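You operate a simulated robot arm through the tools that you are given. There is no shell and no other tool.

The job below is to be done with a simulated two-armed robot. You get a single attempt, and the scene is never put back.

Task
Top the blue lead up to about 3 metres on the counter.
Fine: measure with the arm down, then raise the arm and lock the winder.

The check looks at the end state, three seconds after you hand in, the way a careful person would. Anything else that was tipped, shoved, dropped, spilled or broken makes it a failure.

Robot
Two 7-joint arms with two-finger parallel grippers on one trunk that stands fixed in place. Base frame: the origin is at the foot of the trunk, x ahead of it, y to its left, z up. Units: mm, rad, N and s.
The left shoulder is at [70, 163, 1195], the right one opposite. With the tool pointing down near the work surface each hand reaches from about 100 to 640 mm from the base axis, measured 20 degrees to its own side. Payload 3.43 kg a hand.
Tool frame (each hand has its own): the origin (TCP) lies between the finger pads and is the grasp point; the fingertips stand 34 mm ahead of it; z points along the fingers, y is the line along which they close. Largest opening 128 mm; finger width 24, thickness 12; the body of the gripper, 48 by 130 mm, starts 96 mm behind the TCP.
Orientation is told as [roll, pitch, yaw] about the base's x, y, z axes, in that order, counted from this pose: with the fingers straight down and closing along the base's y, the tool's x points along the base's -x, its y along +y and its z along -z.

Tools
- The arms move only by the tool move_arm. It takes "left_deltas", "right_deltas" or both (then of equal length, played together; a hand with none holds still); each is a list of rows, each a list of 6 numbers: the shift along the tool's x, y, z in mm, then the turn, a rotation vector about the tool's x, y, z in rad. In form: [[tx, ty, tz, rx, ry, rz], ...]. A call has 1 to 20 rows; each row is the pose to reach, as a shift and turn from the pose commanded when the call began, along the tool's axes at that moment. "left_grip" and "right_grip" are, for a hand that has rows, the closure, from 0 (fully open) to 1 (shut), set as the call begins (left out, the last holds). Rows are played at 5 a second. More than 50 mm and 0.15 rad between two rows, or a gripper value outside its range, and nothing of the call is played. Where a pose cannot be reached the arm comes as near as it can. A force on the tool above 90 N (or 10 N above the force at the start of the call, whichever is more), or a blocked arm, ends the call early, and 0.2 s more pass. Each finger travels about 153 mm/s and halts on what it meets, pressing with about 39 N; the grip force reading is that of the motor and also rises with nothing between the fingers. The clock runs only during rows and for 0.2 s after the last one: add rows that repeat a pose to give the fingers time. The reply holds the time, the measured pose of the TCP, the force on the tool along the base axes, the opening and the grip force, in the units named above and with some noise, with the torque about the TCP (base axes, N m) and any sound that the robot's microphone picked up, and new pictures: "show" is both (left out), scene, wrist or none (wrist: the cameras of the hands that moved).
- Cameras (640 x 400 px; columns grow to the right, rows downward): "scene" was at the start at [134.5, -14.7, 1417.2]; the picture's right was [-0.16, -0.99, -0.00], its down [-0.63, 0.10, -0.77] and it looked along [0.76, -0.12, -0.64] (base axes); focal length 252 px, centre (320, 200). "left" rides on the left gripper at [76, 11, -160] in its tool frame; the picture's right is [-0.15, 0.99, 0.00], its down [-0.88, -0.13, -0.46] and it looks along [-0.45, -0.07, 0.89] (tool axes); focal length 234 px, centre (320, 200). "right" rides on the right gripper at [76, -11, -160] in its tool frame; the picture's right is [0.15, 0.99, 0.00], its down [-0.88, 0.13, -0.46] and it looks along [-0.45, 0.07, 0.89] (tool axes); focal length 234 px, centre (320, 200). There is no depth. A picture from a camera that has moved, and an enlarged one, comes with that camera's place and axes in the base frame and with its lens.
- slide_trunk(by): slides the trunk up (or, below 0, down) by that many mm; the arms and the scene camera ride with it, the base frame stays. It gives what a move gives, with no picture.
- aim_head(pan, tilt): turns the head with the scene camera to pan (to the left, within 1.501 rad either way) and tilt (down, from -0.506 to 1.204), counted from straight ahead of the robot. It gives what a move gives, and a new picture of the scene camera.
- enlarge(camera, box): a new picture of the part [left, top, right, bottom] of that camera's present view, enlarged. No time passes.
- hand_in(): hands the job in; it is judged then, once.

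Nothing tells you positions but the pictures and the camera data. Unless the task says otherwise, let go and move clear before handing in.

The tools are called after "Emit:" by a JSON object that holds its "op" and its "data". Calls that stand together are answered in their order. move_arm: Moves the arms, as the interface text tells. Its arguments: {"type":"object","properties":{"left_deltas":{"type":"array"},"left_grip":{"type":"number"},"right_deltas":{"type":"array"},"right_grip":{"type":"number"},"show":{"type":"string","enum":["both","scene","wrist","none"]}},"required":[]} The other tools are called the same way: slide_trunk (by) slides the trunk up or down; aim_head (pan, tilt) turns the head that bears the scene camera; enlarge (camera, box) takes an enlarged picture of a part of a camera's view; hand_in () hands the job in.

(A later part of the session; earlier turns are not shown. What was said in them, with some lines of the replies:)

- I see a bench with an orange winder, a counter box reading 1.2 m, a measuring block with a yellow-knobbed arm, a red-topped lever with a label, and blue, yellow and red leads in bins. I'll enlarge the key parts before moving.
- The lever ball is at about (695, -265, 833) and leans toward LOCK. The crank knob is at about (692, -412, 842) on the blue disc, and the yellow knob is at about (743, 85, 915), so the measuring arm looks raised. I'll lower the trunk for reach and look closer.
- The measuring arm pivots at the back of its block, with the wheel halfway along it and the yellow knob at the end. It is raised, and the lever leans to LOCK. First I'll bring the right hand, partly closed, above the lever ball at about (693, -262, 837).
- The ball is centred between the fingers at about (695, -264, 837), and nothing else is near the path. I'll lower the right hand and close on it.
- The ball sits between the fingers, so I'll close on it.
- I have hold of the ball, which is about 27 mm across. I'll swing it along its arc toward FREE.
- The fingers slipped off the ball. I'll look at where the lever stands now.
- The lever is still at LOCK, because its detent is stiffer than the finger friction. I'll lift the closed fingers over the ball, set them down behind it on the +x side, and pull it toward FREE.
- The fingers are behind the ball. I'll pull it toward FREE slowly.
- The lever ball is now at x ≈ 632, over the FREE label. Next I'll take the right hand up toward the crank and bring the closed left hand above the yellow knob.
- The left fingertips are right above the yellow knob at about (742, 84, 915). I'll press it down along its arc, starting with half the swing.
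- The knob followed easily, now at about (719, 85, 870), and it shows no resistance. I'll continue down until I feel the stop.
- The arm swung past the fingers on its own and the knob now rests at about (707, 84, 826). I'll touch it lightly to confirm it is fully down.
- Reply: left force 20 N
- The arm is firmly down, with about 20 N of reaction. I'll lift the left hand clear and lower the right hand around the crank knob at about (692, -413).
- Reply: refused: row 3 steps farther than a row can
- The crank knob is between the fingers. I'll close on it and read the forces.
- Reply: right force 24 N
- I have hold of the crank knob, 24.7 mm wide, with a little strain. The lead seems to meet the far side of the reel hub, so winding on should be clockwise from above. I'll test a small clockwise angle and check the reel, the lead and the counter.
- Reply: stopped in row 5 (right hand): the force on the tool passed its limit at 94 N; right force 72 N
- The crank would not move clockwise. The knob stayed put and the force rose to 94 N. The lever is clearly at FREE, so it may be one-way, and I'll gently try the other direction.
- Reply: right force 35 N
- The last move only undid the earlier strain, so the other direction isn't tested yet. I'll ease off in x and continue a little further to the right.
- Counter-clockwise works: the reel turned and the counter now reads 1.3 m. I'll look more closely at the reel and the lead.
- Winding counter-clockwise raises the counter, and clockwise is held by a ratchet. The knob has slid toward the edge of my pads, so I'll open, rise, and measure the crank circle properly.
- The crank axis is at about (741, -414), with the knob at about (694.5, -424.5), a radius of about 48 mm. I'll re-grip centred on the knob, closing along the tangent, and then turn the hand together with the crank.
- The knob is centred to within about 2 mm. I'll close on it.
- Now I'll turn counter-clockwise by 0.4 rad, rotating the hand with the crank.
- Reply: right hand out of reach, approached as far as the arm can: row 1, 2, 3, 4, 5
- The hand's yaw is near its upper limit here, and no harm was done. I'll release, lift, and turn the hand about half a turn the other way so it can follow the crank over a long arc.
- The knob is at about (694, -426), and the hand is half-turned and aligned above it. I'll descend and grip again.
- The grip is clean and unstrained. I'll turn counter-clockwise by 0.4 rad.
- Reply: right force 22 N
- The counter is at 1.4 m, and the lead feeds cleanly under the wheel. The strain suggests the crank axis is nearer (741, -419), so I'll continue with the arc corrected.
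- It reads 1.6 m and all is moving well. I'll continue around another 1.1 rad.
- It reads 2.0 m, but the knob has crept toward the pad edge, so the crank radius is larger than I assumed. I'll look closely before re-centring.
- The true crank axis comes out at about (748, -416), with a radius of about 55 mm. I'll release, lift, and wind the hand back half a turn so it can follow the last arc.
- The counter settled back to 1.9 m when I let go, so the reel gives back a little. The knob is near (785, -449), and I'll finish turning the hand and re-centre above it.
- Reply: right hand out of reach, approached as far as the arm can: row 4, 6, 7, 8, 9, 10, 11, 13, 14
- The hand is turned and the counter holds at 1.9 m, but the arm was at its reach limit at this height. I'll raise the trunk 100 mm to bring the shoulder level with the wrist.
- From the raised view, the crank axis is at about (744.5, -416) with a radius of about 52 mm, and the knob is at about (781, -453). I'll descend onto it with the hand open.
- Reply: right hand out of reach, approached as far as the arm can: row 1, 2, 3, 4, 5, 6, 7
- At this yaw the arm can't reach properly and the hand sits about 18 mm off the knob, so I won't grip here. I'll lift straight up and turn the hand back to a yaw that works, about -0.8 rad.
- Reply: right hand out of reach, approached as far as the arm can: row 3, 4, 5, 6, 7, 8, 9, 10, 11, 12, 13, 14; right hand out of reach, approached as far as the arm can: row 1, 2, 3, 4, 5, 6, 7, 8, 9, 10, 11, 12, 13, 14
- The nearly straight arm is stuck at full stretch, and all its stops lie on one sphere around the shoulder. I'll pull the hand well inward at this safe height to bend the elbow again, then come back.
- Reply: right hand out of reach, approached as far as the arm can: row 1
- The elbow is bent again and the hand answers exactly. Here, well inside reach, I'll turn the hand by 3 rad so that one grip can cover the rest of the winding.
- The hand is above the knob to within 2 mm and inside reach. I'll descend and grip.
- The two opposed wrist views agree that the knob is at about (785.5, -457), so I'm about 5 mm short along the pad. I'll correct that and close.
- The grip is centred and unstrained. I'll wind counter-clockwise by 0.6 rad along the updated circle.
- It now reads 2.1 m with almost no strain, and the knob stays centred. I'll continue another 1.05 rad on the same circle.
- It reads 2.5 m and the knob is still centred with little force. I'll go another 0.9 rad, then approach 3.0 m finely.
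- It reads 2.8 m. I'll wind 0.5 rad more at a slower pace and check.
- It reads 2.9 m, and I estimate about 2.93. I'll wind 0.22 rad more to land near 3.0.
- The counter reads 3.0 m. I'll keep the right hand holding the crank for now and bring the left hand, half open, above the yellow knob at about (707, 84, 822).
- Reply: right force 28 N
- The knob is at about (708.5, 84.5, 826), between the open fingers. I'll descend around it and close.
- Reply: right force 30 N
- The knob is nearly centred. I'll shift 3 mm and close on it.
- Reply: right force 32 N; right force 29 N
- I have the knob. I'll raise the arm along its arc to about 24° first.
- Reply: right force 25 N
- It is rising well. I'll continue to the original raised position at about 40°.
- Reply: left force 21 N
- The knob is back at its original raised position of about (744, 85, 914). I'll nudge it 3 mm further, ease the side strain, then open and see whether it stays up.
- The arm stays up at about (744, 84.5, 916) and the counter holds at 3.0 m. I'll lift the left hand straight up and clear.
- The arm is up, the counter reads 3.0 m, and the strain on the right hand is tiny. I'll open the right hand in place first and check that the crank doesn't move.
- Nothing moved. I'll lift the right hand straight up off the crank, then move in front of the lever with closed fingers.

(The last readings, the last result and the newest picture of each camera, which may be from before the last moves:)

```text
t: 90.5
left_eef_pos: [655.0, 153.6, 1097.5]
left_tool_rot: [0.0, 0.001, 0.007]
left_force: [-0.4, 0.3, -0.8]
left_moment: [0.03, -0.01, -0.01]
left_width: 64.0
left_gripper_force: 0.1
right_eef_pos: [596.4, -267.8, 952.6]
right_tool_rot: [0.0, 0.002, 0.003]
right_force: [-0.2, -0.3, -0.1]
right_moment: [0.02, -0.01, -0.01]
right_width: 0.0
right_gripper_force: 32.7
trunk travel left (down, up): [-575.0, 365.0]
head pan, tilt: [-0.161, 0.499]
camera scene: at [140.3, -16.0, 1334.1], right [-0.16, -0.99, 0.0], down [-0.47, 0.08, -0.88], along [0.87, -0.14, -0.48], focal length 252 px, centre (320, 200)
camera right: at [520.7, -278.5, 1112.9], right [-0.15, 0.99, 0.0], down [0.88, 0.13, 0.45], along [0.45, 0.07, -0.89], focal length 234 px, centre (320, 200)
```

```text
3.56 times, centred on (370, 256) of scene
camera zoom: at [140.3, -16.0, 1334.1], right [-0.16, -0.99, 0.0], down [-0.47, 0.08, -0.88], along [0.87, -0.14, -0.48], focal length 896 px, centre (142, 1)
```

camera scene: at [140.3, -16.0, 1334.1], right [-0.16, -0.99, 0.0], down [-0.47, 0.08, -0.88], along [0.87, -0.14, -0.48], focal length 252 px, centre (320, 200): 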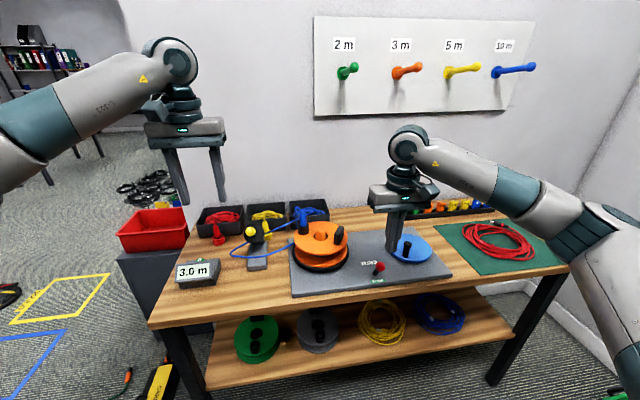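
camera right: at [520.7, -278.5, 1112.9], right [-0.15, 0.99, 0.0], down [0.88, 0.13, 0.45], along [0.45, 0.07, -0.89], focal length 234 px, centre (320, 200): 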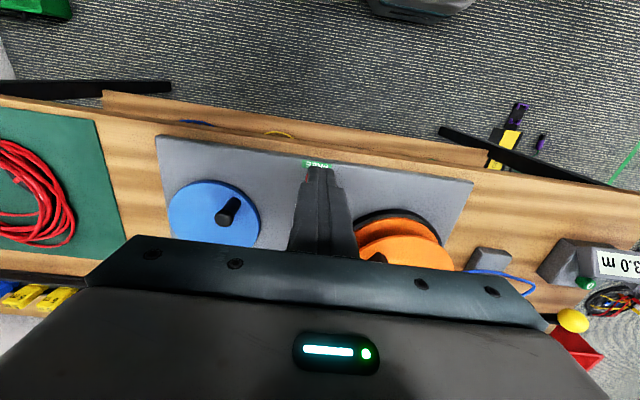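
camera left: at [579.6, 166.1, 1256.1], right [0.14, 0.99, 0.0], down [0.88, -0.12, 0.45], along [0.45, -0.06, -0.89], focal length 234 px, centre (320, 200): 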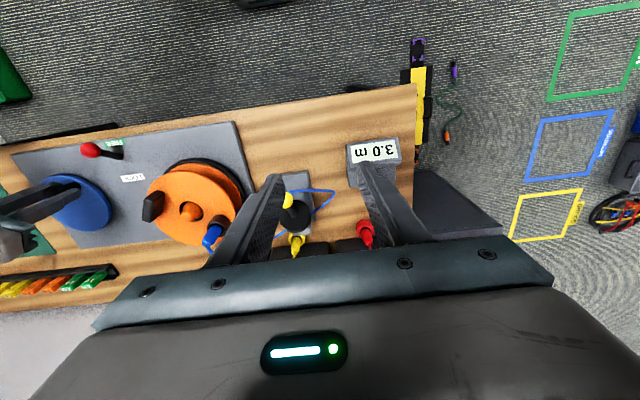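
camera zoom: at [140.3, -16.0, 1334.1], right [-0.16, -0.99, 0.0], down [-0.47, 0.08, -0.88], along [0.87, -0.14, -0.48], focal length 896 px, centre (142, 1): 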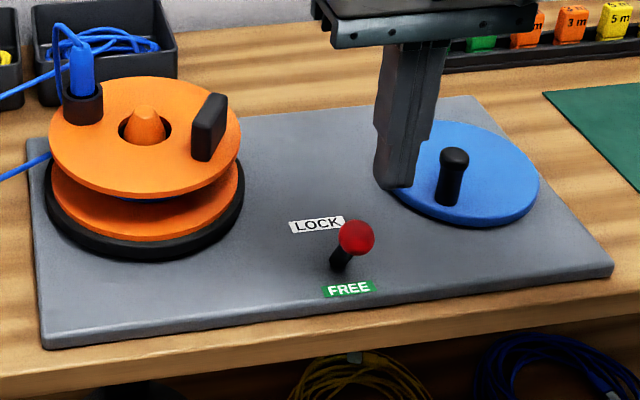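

The ball is at about (634, -266, 835). I'll come down in front of it and then push it to LOCK.

Emit:
{"op": "move_arm", "data": {"right_deltas": [[2, 2, 40, 0, 0, 0], [2, 2, 75, 0, 0, 0], [2, 2, 97, 0, 0, 0], [2, 2, 97, 0, 0, 0]], "right_grip": 1.0, "show": "both"}}

Emit:
{"op": "enlarge", "data": {"camera": "scene", "box": [320, 210, 440, 300]}}

```text
t: 91.5
left_eef_pos: [654.7, 155.7, 1096.2]
left_tool_rot: [0.0, 0.0, 0.006]
left_force: [0.3, 0.7, 0.2]
left_moment: [-0.02, -0.02, 0.03]
left_width: 64.1
left_gripper_force: 0.0
right_eef_pos: [594.9, -264.2, 856.1]
right_tool_rot: [0.001, 0.001, 0.002]
right_force: [-0.4, -1.2, -0.3]
right_moment: [-0.01, -0.02, 0.03]
right_width: 0.0
right_gripper_force: 32.8
trunk travel left (down, up): [-575.0, 365.0]
head pan, tilt: [-0.161, 0.499]
camera scene: at [140.0, -15.4, 1334.1], right [-0.16, -0.99, 0.0], down [-0.47, 0.08, -0.88], along [0.87, -0.14, -0.48], focal length 252 px, centre (320, 200)
camera right: at [518.6, -275.5, 1016.5], right [-0.15, 0.99, 0.0], down [0.88, 0.13, 0.45], along [0.45, 0.07, -0.89], focal length 234 px, centre (320, 200)
```

scene: 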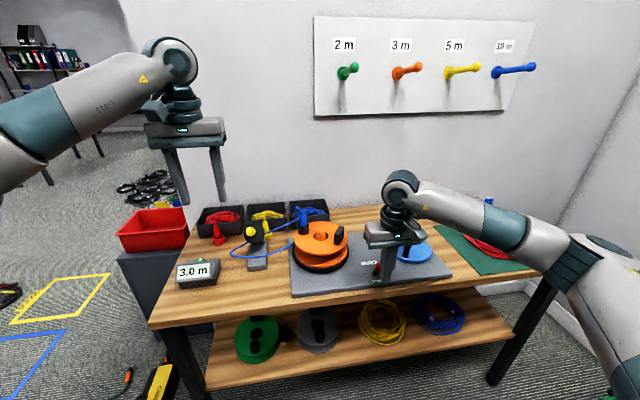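
right: 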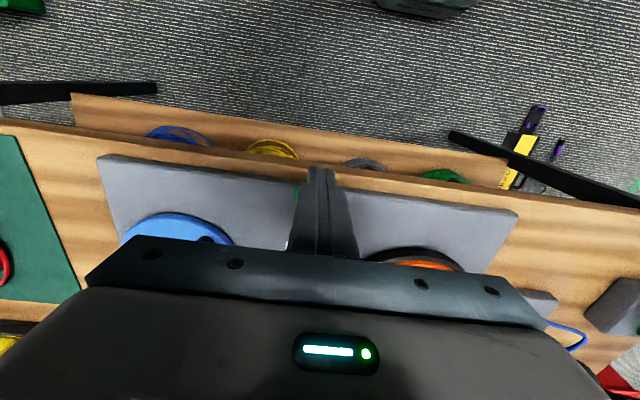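

```text
4.44 times, centred on (380, 255) of scene
camera zoom: at [140.0, -15.4, 1334.1], right [-0.16, -0.99, 0.0], down [-0.47, 0.08, -0.88], along [0.87, -0.14, -0.48], focal length 1120 px, centre (53, -44)
```

zoom: 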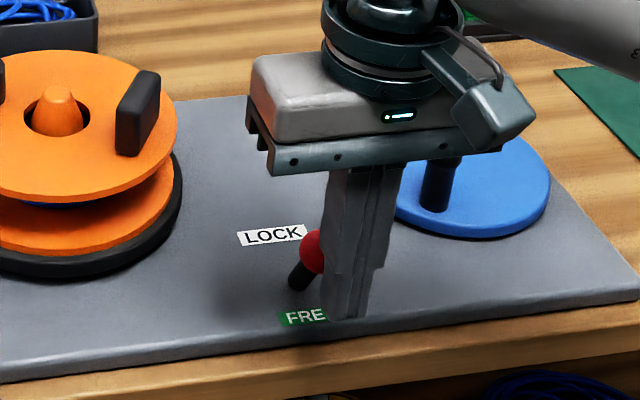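

The fingers stand in front of the ball, so I'll push it forward to LOCK.

Emit:
{"op": "move_arm", "data": {"right_deltas": [[-10, -1, 0, 0, 0, 0], [-18, -1, 0, 0, 0, 0], [-26, -1, 0, 0, 0, 0], [-34, -1, 0, 0, 0, 0], [-42, -1, 0, 0, 0, 0], [-50, -1, 0, 0, 0, 0], [-58, -1, 0, 0, 0, 0], [-66, -1, 0, 0, 0, 0], [-73, -1, 0, 0, 0, 0], [-73, -1, 0, 0, 0, 0]], "right_grip": 1.0, "show": "both"}}

Emit:
{"op": "enlarge", "data": {"camera": "scene", "box": [280, 200, 460, 312]}}

```text
t: 93.7
left_eef_pos: [655.5, 156.4, 1097.3]
left_tool_rot: [0.001, 0.001, 0.008]
left_force: [-0.7, 0.4, 0.0]
left_moment: [-0.01, -0.04, -0.03]
left_width: 64.3
left_gripper_force: 0.0
right_eef_pos: [667.2, -265.3, 856.9]
right_tool_rot: [0.002, 0.001, 0.004]
right_force: [-0.3, -0.4, -0.4]
right_moment: [-0.03, 0.02, 0.01]
right_width: 0.0
right_gripper_force: 33.1
trunk travel left (down, up): [-575.0, 365.0]
head pan, tilt: [-0.161, 0.499]
camera scene: at [140.0, -15.5, 1334.1], right [-0.16, -0.99, 0.0], down [-0.47, 0.08, -0.88], along [0.87, -0.14, -0.48], focal length 252 px, centre (320, 200)
camera right: at [591.4, -277.2, 1017.2], right [-0.15, 0.99, 0.0], down [0.88, 0.13, 0.45], along [0.45, 0.07, -0.89], focal length 234 px, centre (320, 200)
```

scene: 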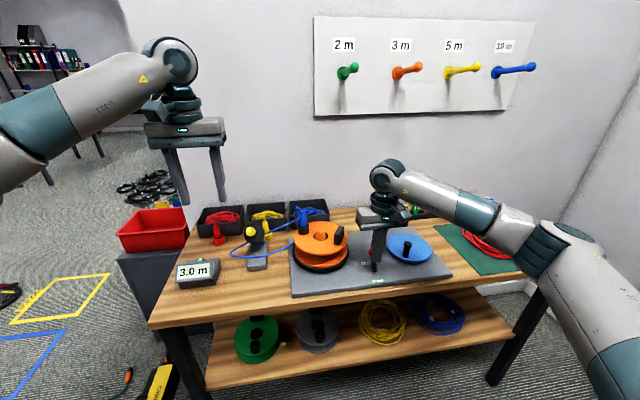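
right: 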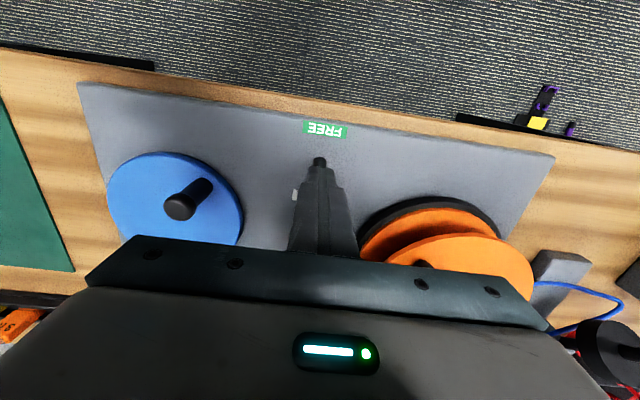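

```text
3.56 times, centred on (370, 256) of scene
camera zoom: at [140.0, -15.5, 1334.1], right [-0.16, -0.99, 0.0], down [-0.47, 0.08, -0.88], along [0.87, -0.14, -0.48], focal length 896 px, centre (142, 1)
```

zoom: 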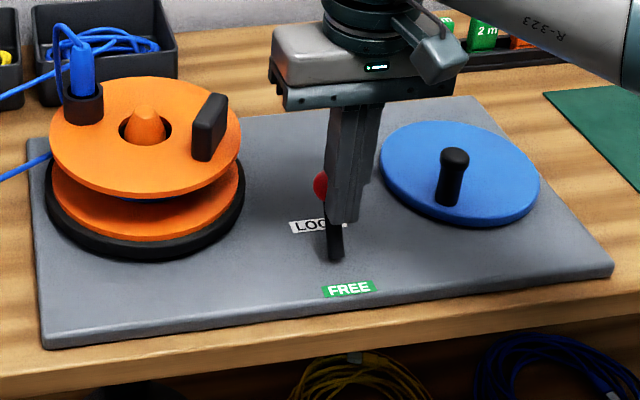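

The lever has gone over to LOCK with no residual force. I'll back off, lift the right hand away and inspect everything.

Emit:
{"op": "move_arm", "data": {"right_deltas": [[15, 0, 0, 0, 0, 0], [20, 0, -35, 0, 0, 0], [30, 0, -80, 0, 0, 0], [45, -30, -115, 0, 0, 0], [70, -70, -130, 0, 0, 0], [95, -110, -140, 0, 0, 0], [110, -150, -145, 0, 0, 0], [110, -150, -145, 0, 0, 0]], "right_grip": 1.0, "show": "both"}}

Emit:
{"op": "enlarge", "data": {"camera": "scene", "box": [280, 200, 460, 312]}}

Emit:
{"op": "enlarge", "data": {"camera": "scene", "box": [160, 190, 360, 315]}}

```text
t: 95.5
left_eef_pos: [654.6, 155.2, 1097.2]
left_tool_rot: [-0.002, 0.003, 0.008]
left_force: [0.9, 0.5, 0.1]
left_moment: [-0.04, 0.01, 0.02]
left_width: 63.9
left_gripper_force: 0.1
right_eef_pos: [559.4, -414.6, 1001.7]
right_tool_rot: [0.0, 0.002, 0.004]
right_force: [-0.4, 0.2, 0.0]
right_moment: [-0.03, 0.01, 0.01]
right_width: 0.0
right_gripper_force: 32.9
trunk travel left (down, up): [-575.0, 365.0]
head pan, tilt: [-0.161, 0.499]
camera scene: at [140.8, -14.6, 1334.0], right [-0.16, -0.99, 0.0], down [-0.47, 0.08, -0.88], along [0.87, -0.14, -0.48], focal length 252 px, centre (320, 200)
camera right: at [484.2, -426.3, 1161.7], right [-0.15, 0.99, 0.0], down [0.88, 0.13, 0.45], along [0.45, 0.07, -0.89], focal length 234 px, centre (320, 200)
```

scene: 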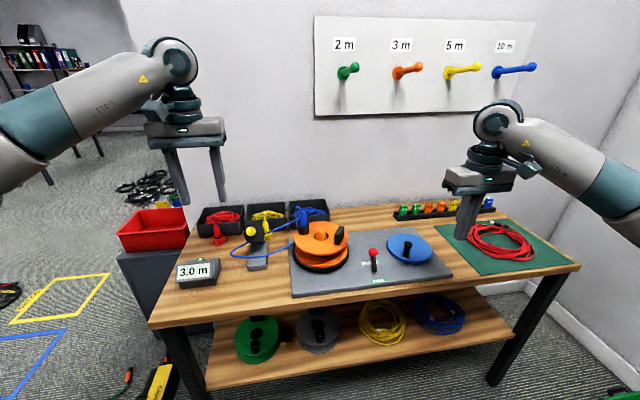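
right: 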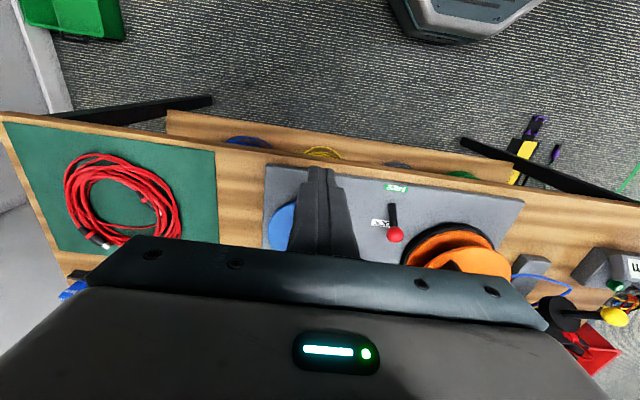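

```text
3.56 times, centred on (370, 256) of scene
camera zoom: at [140.8, -14.6, 1334.0], right [-0.16, -0.99, 0.0], down [-0.47, 0.08, -0.88], along [0.87, -0.14, -0.48], focal length 896 px, centre (142, 1)
```

zoom: 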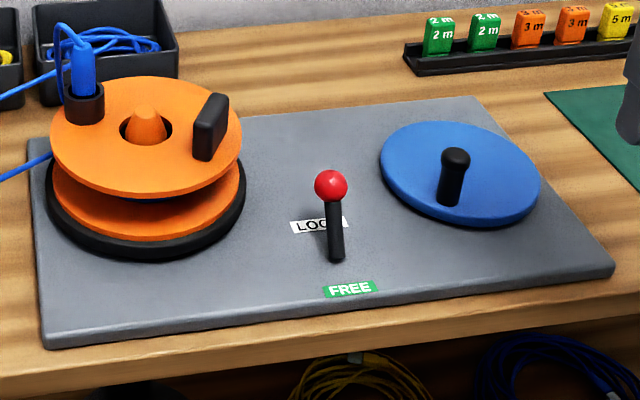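

```text
3.20 times, centred on (260, 252) of scene
camera zoom: at [140.8, -14.6, 1334.0], right [-0.16, -0.99, 0.0], down [-0.47, 0.08, -0.88], along [0.87, -0.14, -0.48], focal length 806 px, centre (512, 32)
```

zoom: 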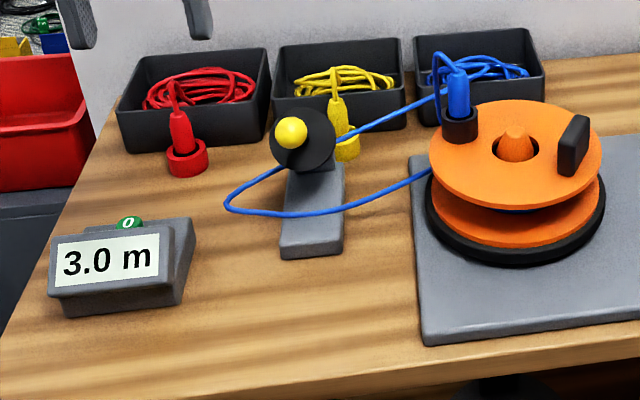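

The end state matches the request:

- **Counter:** it reads 3.0 m.
- **Measuring arm:** it is back in its raised position.
- **Lever:** its ball is at about (696, -266), the same LOCK position it started in.

The reel, leads, tags and bins look undisturbed, and both hands are clear, so I'm handing in.

Emit:
{"op": "hand_in", "data": {}}

```text
The job is handed in.
```

The blue lead is wound up to 3.0 m on the counter, the measuring arm is raised, and the winder lever is back at LOCK. I've handed the job in and haven't had a verdict.

- **Measuring:** I put the lever to FREE, lowered the arm, and wound on from 1.2 m. The counter stayed at 3.0 m through raising the arm and locking.
- **First attempt on the crank:** I tried turning it clockwise first. It would not move, and the force reached 94 N before the call stopped itself. I saw no damage, and counter-clockwise wound normally after that.
- **Give-back part-way:** when I let go of the crank at 2.0 m, the reel gave back about 0.1 m. I wound that back on with the arm still down, so the final reading includes it. At the final release the reel did not move.

I saw nothing else tipped, shoved or dropped, and both hands were clear when I handed in.
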